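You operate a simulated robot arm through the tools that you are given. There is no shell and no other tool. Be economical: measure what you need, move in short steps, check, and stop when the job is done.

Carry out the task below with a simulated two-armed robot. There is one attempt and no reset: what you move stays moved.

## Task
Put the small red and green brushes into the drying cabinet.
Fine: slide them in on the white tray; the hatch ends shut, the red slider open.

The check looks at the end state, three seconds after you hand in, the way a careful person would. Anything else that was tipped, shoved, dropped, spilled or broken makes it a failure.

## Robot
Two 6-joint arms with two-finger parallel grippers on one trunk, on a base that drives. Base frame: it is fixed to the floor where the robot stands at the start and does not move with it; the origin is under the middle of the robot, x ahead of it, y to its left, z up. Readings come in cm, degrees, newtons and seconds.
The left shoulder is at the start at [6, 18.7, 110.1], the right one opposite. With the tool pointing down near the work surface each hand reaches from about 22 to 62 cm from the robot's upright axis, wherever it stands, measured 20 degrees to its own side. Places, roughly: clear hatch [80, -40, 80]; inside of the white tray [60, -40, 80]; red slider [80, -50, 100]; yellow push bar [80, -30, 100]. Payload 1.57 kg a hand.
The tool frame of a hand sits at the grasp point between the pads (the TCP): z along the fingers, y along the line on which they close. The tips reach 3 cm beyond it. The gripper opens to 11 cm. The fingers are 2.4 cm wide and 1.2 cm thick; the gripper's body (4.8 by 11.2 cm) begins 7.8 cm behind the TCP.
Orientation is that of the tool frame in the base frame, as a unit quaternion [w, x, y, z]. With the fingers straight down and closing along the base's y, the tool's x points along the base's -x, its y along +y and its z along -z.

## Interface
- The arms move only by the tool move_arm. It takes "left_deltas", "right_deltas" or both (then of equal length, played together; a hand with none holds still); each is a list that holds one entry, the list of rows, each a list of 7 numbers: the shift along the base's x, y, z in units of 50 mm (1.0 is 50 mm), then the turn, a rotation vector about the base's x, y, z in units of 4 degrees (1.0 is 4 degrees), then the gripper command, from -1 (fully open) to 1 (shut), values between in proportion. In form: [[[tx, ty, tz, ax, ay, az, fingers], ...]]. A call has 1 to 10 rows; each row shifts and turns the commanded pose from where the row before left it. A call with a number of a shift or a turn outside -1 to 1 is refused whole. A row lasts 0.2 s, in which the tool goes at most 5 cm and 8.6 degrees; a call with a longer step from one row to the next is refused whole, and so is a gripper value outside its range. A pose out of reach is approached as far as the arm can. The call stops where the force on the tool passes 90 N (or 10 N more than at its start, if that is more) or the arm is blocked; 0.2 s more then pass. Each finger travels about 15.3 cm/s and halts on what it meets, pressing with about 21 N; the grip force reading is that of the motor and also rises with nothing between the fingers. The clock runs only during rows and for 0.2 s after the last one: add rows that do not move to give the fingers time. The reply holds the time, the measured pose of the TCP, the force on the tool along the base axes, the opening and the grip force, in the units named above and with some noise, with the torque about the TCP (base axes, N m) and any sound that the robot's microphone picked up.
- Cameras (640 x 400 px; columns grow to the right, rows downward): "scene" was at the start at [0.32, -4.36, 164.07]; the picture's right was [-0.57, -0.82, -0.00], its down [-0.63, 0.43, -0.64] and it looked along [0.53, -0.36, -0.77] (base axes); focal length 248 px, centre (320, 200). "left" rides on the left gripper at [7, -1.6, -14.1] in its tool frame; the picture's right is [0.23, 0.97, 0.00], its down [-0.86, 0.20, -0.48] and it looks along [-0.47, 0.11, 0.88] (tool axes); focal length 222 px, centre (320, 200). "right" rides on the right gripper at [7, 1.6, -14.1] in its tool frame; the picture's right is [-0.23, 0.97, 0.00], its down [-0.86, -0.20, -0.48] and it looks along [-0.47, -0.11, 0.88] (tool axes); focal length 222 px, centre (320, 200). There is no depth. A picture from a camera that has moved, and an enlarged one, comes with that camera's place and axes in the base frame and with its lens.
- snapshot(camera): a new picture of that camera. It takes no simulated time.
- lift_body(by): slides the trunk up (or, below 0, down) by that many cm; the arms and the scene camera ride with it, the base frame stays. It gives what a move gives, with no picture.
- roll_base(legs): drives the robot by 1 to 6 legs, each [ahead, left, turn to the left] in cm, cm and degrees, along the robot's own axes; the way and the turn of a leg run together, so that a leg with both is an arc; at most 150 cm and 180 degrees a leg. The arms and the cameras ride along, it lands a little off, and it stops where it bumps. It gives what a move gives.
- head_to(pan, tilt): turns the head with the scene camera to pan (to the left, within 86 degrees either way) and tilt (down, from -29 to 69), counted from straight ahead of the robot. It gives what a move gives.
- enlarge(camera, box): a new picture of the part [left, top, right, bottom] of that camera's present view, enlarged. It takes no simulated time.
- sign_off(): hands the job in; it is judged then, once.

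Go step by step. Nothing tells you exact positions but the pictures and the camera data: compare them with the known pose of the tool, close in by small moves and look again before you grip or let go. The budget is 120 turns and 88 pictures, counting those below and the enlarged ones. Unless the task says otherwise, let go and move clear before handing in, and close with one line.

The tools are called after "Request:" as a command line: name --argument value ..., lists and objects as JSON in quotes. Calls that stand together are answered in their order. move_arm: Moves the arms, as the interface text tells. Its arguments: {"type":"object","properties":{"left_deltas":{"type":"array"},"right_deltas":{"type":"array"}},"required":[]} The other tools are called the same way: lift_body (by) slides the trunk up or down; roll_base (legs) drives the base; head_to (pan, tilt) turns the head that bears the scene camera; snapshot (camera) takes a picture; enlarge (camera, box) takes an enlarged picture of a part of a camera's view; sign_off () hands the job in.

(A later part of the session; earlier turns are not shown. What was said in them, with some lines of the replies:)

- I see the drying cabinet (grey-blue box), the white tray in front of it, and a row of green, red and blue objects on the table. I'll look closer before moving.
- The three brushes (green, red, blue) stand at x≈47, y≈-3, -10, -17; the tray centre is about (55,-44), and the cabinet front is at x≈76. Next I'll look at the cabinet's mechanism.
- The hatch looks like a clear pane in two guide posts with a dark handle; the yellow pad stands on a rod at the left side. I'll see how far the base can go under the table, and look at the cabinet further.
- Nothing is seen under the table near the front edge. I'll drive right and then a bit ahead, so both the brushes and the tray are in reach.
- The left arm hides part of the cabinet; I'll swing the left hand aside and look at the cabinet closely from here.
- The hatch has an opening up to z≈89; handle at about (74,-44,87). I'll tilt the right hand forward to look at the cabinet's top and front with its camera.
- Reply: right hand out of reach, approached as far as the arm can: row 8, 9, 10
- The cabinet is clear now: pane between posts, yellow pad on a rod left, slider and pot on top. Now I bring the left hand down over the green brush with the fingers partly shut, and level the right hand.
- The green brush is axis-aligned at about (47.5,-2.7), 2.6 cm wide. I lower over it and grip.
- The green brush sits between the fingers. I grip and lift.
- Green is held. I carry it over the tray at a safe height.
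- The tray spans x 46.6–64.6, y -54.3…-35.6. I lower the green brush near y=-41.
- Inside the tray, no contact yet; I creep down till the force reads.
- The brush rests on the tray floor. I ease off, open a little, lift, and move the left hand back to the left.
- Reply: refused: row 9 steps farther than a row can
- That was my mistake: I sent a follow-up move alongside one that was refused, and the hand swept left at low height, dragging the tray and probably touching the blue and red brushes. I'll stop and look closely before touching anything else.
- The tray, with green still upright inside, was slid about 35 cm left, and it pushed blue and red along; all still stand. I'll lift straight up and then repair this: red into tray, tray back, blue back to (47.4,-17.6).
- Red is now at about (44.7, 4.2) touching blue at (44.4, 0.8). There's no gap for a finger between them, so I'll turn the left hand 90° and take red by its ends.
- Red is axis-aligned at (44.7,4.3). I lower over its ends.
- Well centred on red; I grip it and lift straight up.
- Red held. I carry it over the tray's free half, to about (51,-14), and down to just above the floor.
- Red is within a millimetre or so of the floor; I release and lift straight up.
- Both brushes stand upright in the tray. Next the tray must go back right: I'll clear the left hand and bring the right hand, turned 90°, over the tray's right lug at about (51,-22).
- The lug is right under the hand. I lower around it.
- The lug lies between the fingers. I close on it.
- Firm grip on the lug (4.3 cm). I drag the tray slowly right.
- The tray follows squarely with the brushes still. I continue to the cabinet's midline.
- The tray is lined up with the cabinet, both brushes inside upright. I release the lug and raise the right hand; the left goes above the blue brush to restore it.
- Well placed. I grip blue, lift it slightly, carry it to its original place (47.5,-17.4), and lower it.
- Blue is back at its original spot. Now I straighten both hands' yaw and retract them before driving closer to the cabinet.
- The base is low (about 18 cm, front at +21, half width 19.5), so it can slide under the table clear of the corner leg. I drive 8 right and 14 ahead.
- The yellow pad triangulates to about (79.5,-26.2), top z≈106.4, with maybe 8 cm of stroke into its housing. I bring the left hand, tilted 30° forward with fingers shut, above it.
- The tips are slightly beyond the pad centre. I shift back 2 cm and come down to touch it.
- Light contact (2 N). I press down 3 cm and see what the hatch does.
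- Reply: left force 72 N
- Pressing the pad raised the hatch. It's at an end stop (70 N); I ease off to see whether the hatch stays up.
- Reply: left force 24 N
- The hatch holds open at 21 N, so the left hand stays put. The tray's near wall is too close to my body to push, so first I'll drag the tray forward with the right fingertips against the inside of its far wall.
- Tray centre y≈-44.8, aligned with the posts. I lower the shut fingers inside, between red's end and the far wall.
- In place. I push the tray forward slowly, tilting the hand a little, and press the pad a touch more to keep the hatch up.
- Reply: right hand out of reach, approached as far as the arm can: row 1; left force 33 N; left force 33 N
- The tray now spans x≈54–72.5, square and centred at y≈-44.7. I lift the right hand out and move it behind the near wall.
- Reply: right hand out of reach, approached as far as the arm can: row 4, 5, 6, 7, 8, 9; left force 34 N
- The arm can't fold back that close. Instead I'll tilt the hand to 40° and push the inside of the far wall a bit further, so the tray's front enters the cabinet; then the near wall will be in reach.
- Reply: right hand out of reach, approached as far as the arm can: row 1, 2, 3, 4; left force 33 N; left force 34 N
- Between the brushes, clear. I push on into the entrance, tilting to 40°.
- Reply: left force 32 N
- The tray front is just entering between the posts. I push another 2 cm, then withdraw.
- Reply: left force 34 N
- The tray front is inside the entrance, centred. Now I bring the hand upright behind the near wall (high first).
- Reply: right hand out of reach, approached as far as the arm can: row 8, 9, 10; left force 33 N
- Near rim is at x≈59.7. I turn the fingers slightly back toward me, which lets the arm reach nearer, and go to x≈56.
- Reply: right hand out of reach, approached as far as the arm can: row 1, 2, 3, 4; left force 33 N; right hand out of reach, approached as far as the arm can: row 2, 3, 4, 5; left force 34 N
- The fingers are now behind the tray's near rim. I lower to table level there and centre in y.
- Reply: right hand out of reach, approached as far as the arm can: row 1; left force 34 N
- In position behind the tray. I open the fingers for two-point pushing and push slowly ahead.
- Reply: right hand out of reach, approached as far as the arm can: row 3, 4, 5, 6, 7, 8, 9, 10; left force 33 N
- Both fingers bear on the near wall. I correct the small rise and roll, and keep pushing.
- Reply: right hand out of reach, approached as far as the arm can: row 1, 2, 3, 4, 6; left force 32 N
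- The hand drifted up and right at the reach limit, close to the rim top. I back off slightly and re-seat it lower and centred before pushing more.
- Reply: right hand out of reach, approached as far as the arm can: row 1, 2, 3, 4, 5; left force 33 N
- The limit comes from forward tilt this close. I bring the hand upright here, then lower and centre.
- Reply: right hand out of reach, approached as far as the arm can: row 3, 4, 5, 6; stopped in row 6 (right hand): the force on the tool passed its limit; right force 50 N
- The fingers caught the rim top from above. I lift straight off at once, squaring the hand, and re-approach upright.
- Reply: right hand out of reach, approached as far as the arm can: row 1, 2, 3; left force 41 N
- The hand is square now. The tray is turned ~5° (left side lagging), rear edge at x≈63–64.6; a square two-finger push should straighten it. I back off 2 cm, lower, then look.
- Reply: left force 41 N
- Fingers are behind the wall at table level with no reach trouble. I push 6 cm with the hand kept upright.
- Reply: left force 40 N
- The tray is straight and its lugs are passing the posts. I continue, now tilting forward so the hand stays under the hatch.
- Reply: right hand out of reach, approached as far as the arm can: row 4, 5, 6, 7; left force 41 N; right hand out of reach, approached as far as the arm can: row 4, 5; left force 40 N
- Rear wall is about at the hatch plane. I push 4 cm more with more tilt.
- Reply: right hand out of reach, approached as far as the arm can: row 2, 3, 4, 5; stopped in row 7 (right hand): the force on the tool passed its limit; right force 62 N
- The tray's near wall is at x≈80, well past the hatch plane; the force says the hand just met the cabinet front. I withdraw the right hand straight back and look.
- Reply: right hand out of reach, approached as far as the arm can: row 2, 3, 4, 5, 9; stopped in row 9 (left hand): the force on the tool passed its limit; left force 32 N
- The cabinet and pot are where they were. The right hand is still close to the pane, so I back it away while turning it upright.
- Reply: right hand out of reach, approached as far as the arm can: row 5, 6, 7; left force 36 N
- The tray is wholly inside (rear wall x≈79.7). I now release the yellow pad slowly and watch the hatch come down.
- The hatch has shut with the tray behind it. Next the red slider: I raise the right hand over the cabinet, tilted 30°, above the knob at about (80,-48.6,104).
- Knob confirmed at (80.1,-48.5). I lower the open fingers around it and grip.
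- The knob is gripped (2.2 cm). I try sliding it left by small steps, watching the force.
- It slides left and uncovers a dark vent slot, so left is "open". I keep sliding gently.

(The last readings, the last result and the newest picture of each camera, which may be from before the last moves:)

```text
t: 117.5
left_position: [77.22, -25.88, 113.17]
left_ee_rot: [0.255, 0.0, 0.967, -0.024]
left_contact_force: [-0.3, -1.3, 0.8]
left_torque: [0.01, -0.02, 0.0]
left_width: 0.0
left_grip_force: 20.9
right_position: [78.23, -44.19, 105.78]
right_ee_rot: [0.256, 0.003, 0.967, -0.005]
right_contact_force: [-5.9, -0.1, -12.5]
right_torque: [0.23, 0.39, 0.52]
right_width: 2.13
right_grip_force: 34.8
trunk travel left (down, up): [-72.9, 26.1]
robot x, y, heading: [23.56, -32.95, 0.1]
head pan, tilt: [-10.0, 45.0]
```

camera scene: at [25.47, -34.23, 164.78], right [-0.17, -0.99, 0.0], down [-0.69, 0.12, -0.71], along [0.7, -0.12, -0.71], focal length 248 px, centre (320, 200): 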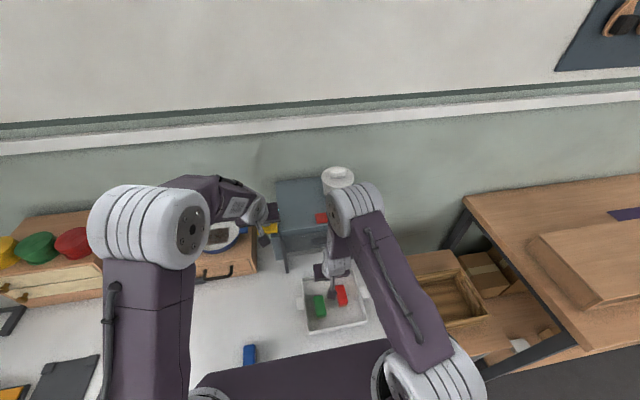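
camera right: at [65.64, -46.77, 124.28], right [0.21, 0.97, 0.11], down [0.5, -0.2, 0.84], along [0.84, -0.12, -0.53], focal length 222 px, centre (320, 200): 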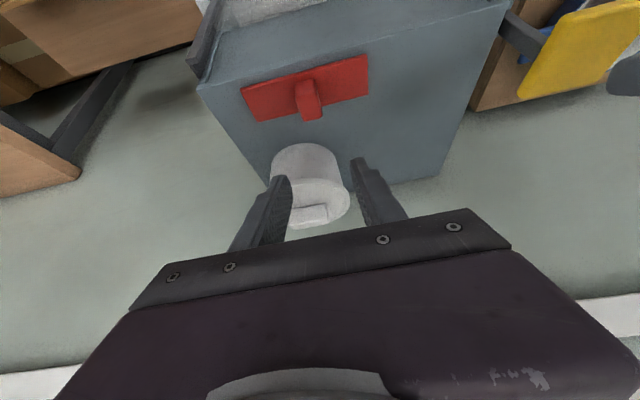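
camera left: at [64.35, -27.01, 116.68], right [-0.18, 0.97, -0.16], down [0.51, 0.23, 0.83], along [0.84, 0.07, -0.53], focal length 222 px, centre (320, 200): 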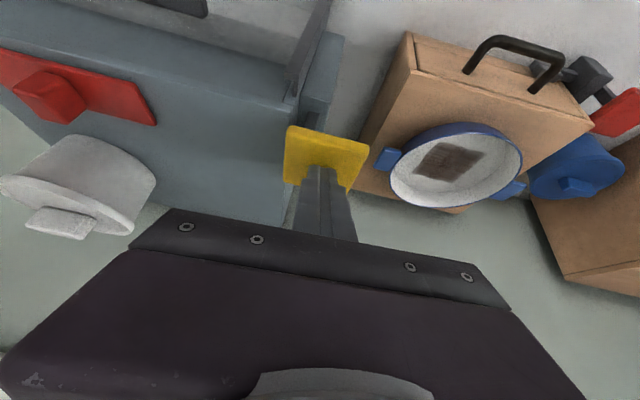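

Still free. I move the left hand away to the left for room and slide further in small steps.

Request:
move_arm --right_deltas '[[[0, 0, 0, 0, 0, 0, 1], [0, 0, 0, 0, 0, 0, 1], [0, 0, 0, 0, 0, 0, 1], [0, 0.1, 0, 0, 0, 0, 1], [0, 0.1, 0, 0, 0, 0, 1], [0, 0.1, 0, 0, 0, 0, 1], [0, 0.1, 0, 0, 0, 0, 1], [0, 0, 0, 0, 0, 0, 1]]]' --left_deltas '[[[0, 0.3, 0.3, 0, 0, 0, 1], [-0.3, 0.5, 0.3, 0, 0, 0, 1], [-0.4, 0.5, 0.1, 0, 0, 0, 1], [-0.4, 0.4, 0, 0, 0.5, 0, 1], [-0.4, 0.2, 0, 0, 1, 0, 1], [-0.4, 0, 0, 0, 1, 0, 1], [-0.4, 0, 0, 0, 1, 0, 1], [-0.4, 0, 0, 0, 1, 0, 1]]]'

Request:
enlarge --camera "scene" --box '[250, 160, 380, 250]'

```text
t: 119.3
left_position: [63.76, -16.4, 116.73]
left_ee_rot: [0.101, -0.003, 0.995, -0.023]
left_contact_force: [0.0, 0.2, 0.5]
left_torque: [-0.02, 0.03, -0.03]
left_width: 0.02
left_grip_force: 21.2
right_position: [78.38, -42.16, 105.9]
right_ee_rot: [0.257, 0.002, 0.967, -0.005]
right_contact_force: [-10.4, 1.4, -19.7]
right_torque: [0.26, 0.47, 0.46]
right_width: 2.15
right_grip_force: 34.1
trunk travel left (down, up): [-72.9, 26.1]
robot x, y, heading: [23.92, -33.29, 0.0]
head pan, tilt: [-10.0, 45.0]
```

```text
4.44 times, centred on (315, 205) of scene
camera zoom: at [25.77, -34.28, 164.76], right [-0.17, -0.98, 0.0], down [-0.7, 0.12, -0.71], along [0.7, -0.12, -0.71], focal length 1103 px, centre (342, 178)
```

zoom: 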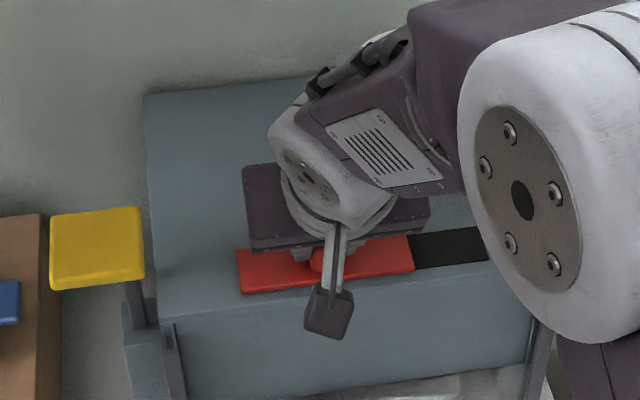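

Request:
move_arm --right_deltas '[[[0, 0, -0.03, 0, 0, 0, 1], [0, 0.1, 0, 0, 0, 0, 1], [0, 0.1, 0, 0, 0, 0, 1], [0, 0.1, 0, 0, 0, 0, 1], [0, 0, 0, 0, 0, 0, 1]]]'

```text
t: 120.5
left_position: [63.7, -16.33, 116.73]
left_ee_rot: [0.101, -0.003, 0.995, -0.024]
left_contact_force: [0.3, -0.4, -0.5]
left_torque: [0.01, -0.01, 0.03]
left_width: 0.03
left_grip_force: 21.1
right_position: [78.22, -40.54, 105.86]
right_ee_rot: [0.257, 0.003, 0.966, -0.005]
right_contact_force: [-8.9, 0.5, -6.6]
right_torque: [0.28, 0.15, 0.49]
right_width: 2.14
right_grip_force: 34.3
trunk travel left (down, up): [-72.9, 26.1]
robot x, y, heading: [23.4, -32.71, 0.3]
head pan, tilt: [-10.0, 45.0]
```

Request:
move_arm --right_deltas '[[[0, 0.08, 0, 0, 0, 0, 1], [0, 0.08, 0, 0, 0, 0, 1], [0, 0.08, 0, 0, 0, 0, 1], [0, 0, 0, 0, 0, 0, 1]]]'

```text
t: 121.5
left_position: [63.56, -16.48, 116.71]
left_ee_rot: [0.101, -0.003, 0.995, -0.024]
left_contact_force: [-0.4, -0.3, -0.2]
left_torque: [-0.01, -0.02, -0.05]
left_width: 0.0
left_grip_force: 21.2
right_position: [78.35, -39.45, 105.87]
right_ee_rot: [0.259, 0.003, 0.966, -0.005]
right_contact_force: [-4.0, -0.5, -1.0]
right_torque: [0.23, 0.15, 0.46]
right_width: 2.17
right_grip_force: 35.5
trunk travel left (down, up): [-72.9, 26.1]
robot x, y, heading: [23.56, -32.57, -0.1]
head pan, tilt: [-10.0, 45.0]
```

Request:
move_arm --right_deltas '[[[0, 0.08, 0, 0, 0, 0, 1], [0, 0.08, 0, 0, 0, 0, 1], [0, 0.06, 0, 0, 0, 0, 1], [0, 0, 0, 0, 0, 0, 1]]]'

Request:
enlarge --camera "scene" --box '[250, 160, 380, 250]'

```text
t: 122.5
left_position: [63.63, -16.44, 116.73]
left_ee_rot: [0.101, -0.002, 0.995, -0.024]
left_contact_force: [0.4, -0.5, -0.1]
left_torque: [-0.01, 0.02, -0.03]
left_width: 0.0
left_grip_force: 20.9
right_position: [78.26, -38.33, 105.83]
right_ee_rot: [0.258, 0.003, 0.966, -0.004]
right_contact_force: [-1.1, 0.7, 2.0]
right_torque: [0.27, 0.02, 0.43]
right_width: 2.15
right_grip_force: 34.3
trunk travel left (down, up): [-72.9, 26.1]
robot x, y, heading: [23.62, -32.65, -0.2]
head pan, tilt: [-10.0, 45.0]
```

```text
4.44 times, centred on (315, 205) of scene
camera zoom: at [25.66, -34.23, 164.77], right [-0.17, -0.98, 0.0], down [-0.7, 0.12, -0.71], along [0.7, -0.12, -0.71], focal length 1103 px, centre (342, 178)
```

zoom: 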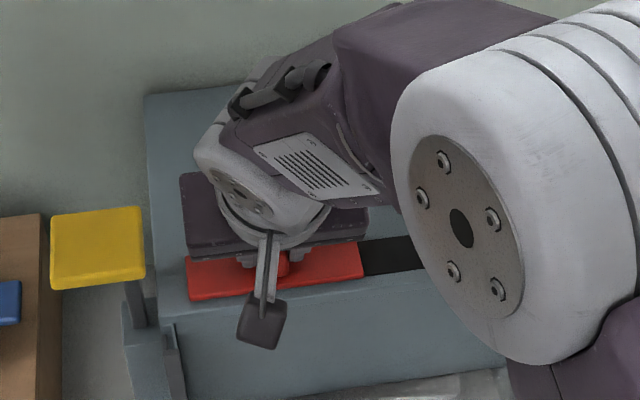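

About 10 cm open now, no stop yet. I go on a little to find the end stop.

Request:
move_arm --right_deltas '[[[0, 0.08, 0, 0, 0, 0, 1], [0, 0.08, 0, 0, 0, 0, 1], [0, 0.06, 0, 0, 0, 0, 1], [0, 0, 0, 0, 0, 0, 1]]]'

```text
t: 123.5
left_position: [63.76, -16.51, 116.76]
left_ee_rot: [0.101, -0.003, 0.995, -0.023]
left_contact_force: [-0.7, -0.4, -0.1]
left_torque: [0.01, -0.01, 0.0]
left_width: 0.01
left_grip_force: 21.1
right_position: [78.2, -37.36, 105.85]
right_ee_rot: [0.258, 0.003, 0.966, -0.005]
right_contact_force: [1.3, -7.9, 5.5]
right_torque: [-0.02, -0.14, 0.44]
right_width: 2.16
right_grip_force: 34.8
trunk travel left (down, up): [-72.9, 26.1]
robot x, y, heading: [23.81, -32.7, 0.2]
head pan, tilt: [-10.0, 45.0]
```

The stop is reached (-8 N in y, about 11 cm of travel). I let go of the knob, lift straight up, and withdraw.

Request:
move_arm --right_deltas '[[[0, 0, 0, 0, 0, 0, 0.4], [0, 0, 0, 0, 0, 0, 0.2], [0, 0, 0, 0, 0, 0, 0.2], [0, 0, 0.4, 0, 0, 0, 0.2], [0, 0, 0.8, 0, 0, 0, 0.2], [0, 0, 0.8, 0, 0, 0, 0.2], [-0.4, -0.4, 0.3, 0, 0.3, 0, 0.2], [-0.5, -0.5, 0, 0, 0.6, 0, 0.2], [-0.5, -0.5, 0, 0, 0.6, 0, 0.2], [-0.5, -0.5, 0, 0, 0.6, 0, 0.2]]]'

Request:
move_arm --right_deltas '[[[0, -0.6, 0, 0, 0, 0, 0.2], [0, -0.6, 0, 0, 0, 0, 0.2], [0, -0.6, 0, 0, 0, 0, 0.2]]]'

Request:
snapshot --camera "scene"

```text
t: 125.7
left_position: [63.59, -16.48, 116.77]
left_ee_rot: [0.101, -0.002, 0.995, -0.023]
left_contact_force: [-0.7, -0.1, 0.3]
left_torque: [0.01, -0.01, -0.03]
left_width: 0.0
left_grip_force: 21.6
right_position: [68.7, -46.82, 117.28]
right_ee_rot: [0.187, 0.003, 0.982, -0.005]
right_contact_force: [0.2, 0.4, -0.2]
right_torque: [-0.02, 0.0, 0.0]
right_width: 4.4
right_grip_force: 0.0
trunk travel left (down, up): [-72.9, 26.1]
robot x, y, heading: [23.75, -33.11, 0.2]
head pan, tilt: [-10.0, 45.0]
```

```text
t: 126.5
left_position: [63.71, -16.48, 116.69]
left_ee_rot: [0.102, -0.003, 0.994, -0.024]
left_contact_force: [0.7, 0.0, 1.1]
left_torque: [0.02, 0.0, -0.02]
left_width: 0.03
left_grip_force: 20.5
right_position: [68.82, -55.89, 117.34]
right_ee_rot: [0.185, 0.002, 0.983, -0.005]
right_contact_force: [0.3, -0.1, -0.2]
right_torque: [0.01, -0.03, -0.04]
right_width: 4.42
right_grip_force: 0.0
trunk travel left (down, up): [-72.9, 26.1]
robot x, y, heading: [23.4, -32.63, 0.1]
head pan, tilt: [-10.0, 45.0]
```

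```text
4 pictures are left
camera scene: at [25.78, -34.28, 164.76], right [-0.17, -0.99, 0.0], down [-0.7, 0.12, -0.71], along [0.7, -0.12, -0.71], focal length 248 px, centre (320, 200)
```

scene: 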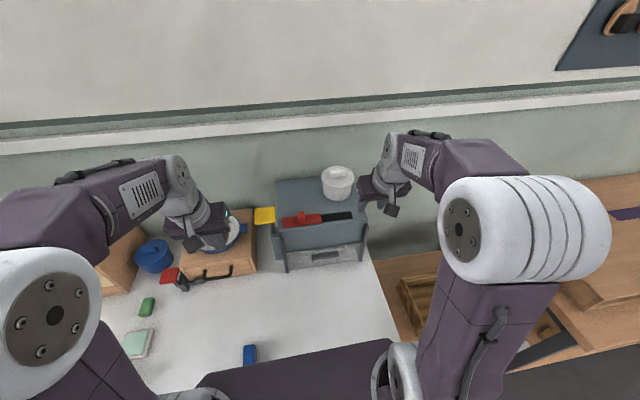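

Request:
enlarge --camera "scene" --box '[250, 160, 380, 280]'

```text
3.33 times, centred on (315, 220) of scene
camera zoom: at [25.78, -34.28, 164.76], right [-0.17, -0.99, 0.0], down [-0.7, 0.12, -0.71], along [0.7, -0.12, -0.71], focal length 827 px, centre (337, 133)
```

zoom: 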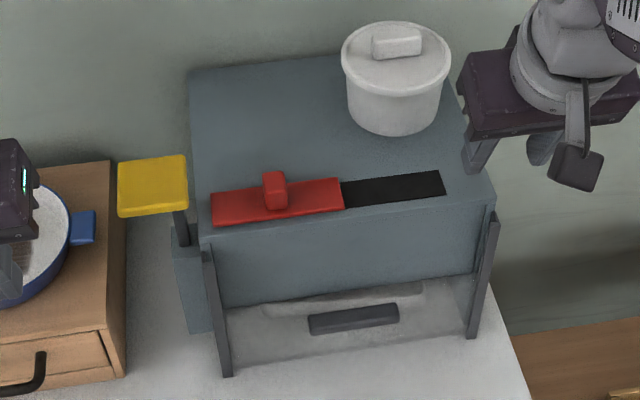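

Everything checks out in the pictures: hatch shut, vent slot fully uncovered, tray inside, and both hands clear. Handing in.

Request:
sign_off

```text
The job is handed in.
```

The red and green brushes are in the drying cabinet on the white tray, the hatch is shut and the red slider is fully open. An early mistaken sweep dragged the tray and pushed the red and blue brushes along the table. I moved the tray back and set the blue brush down at its original spot, to within about a centimetre.
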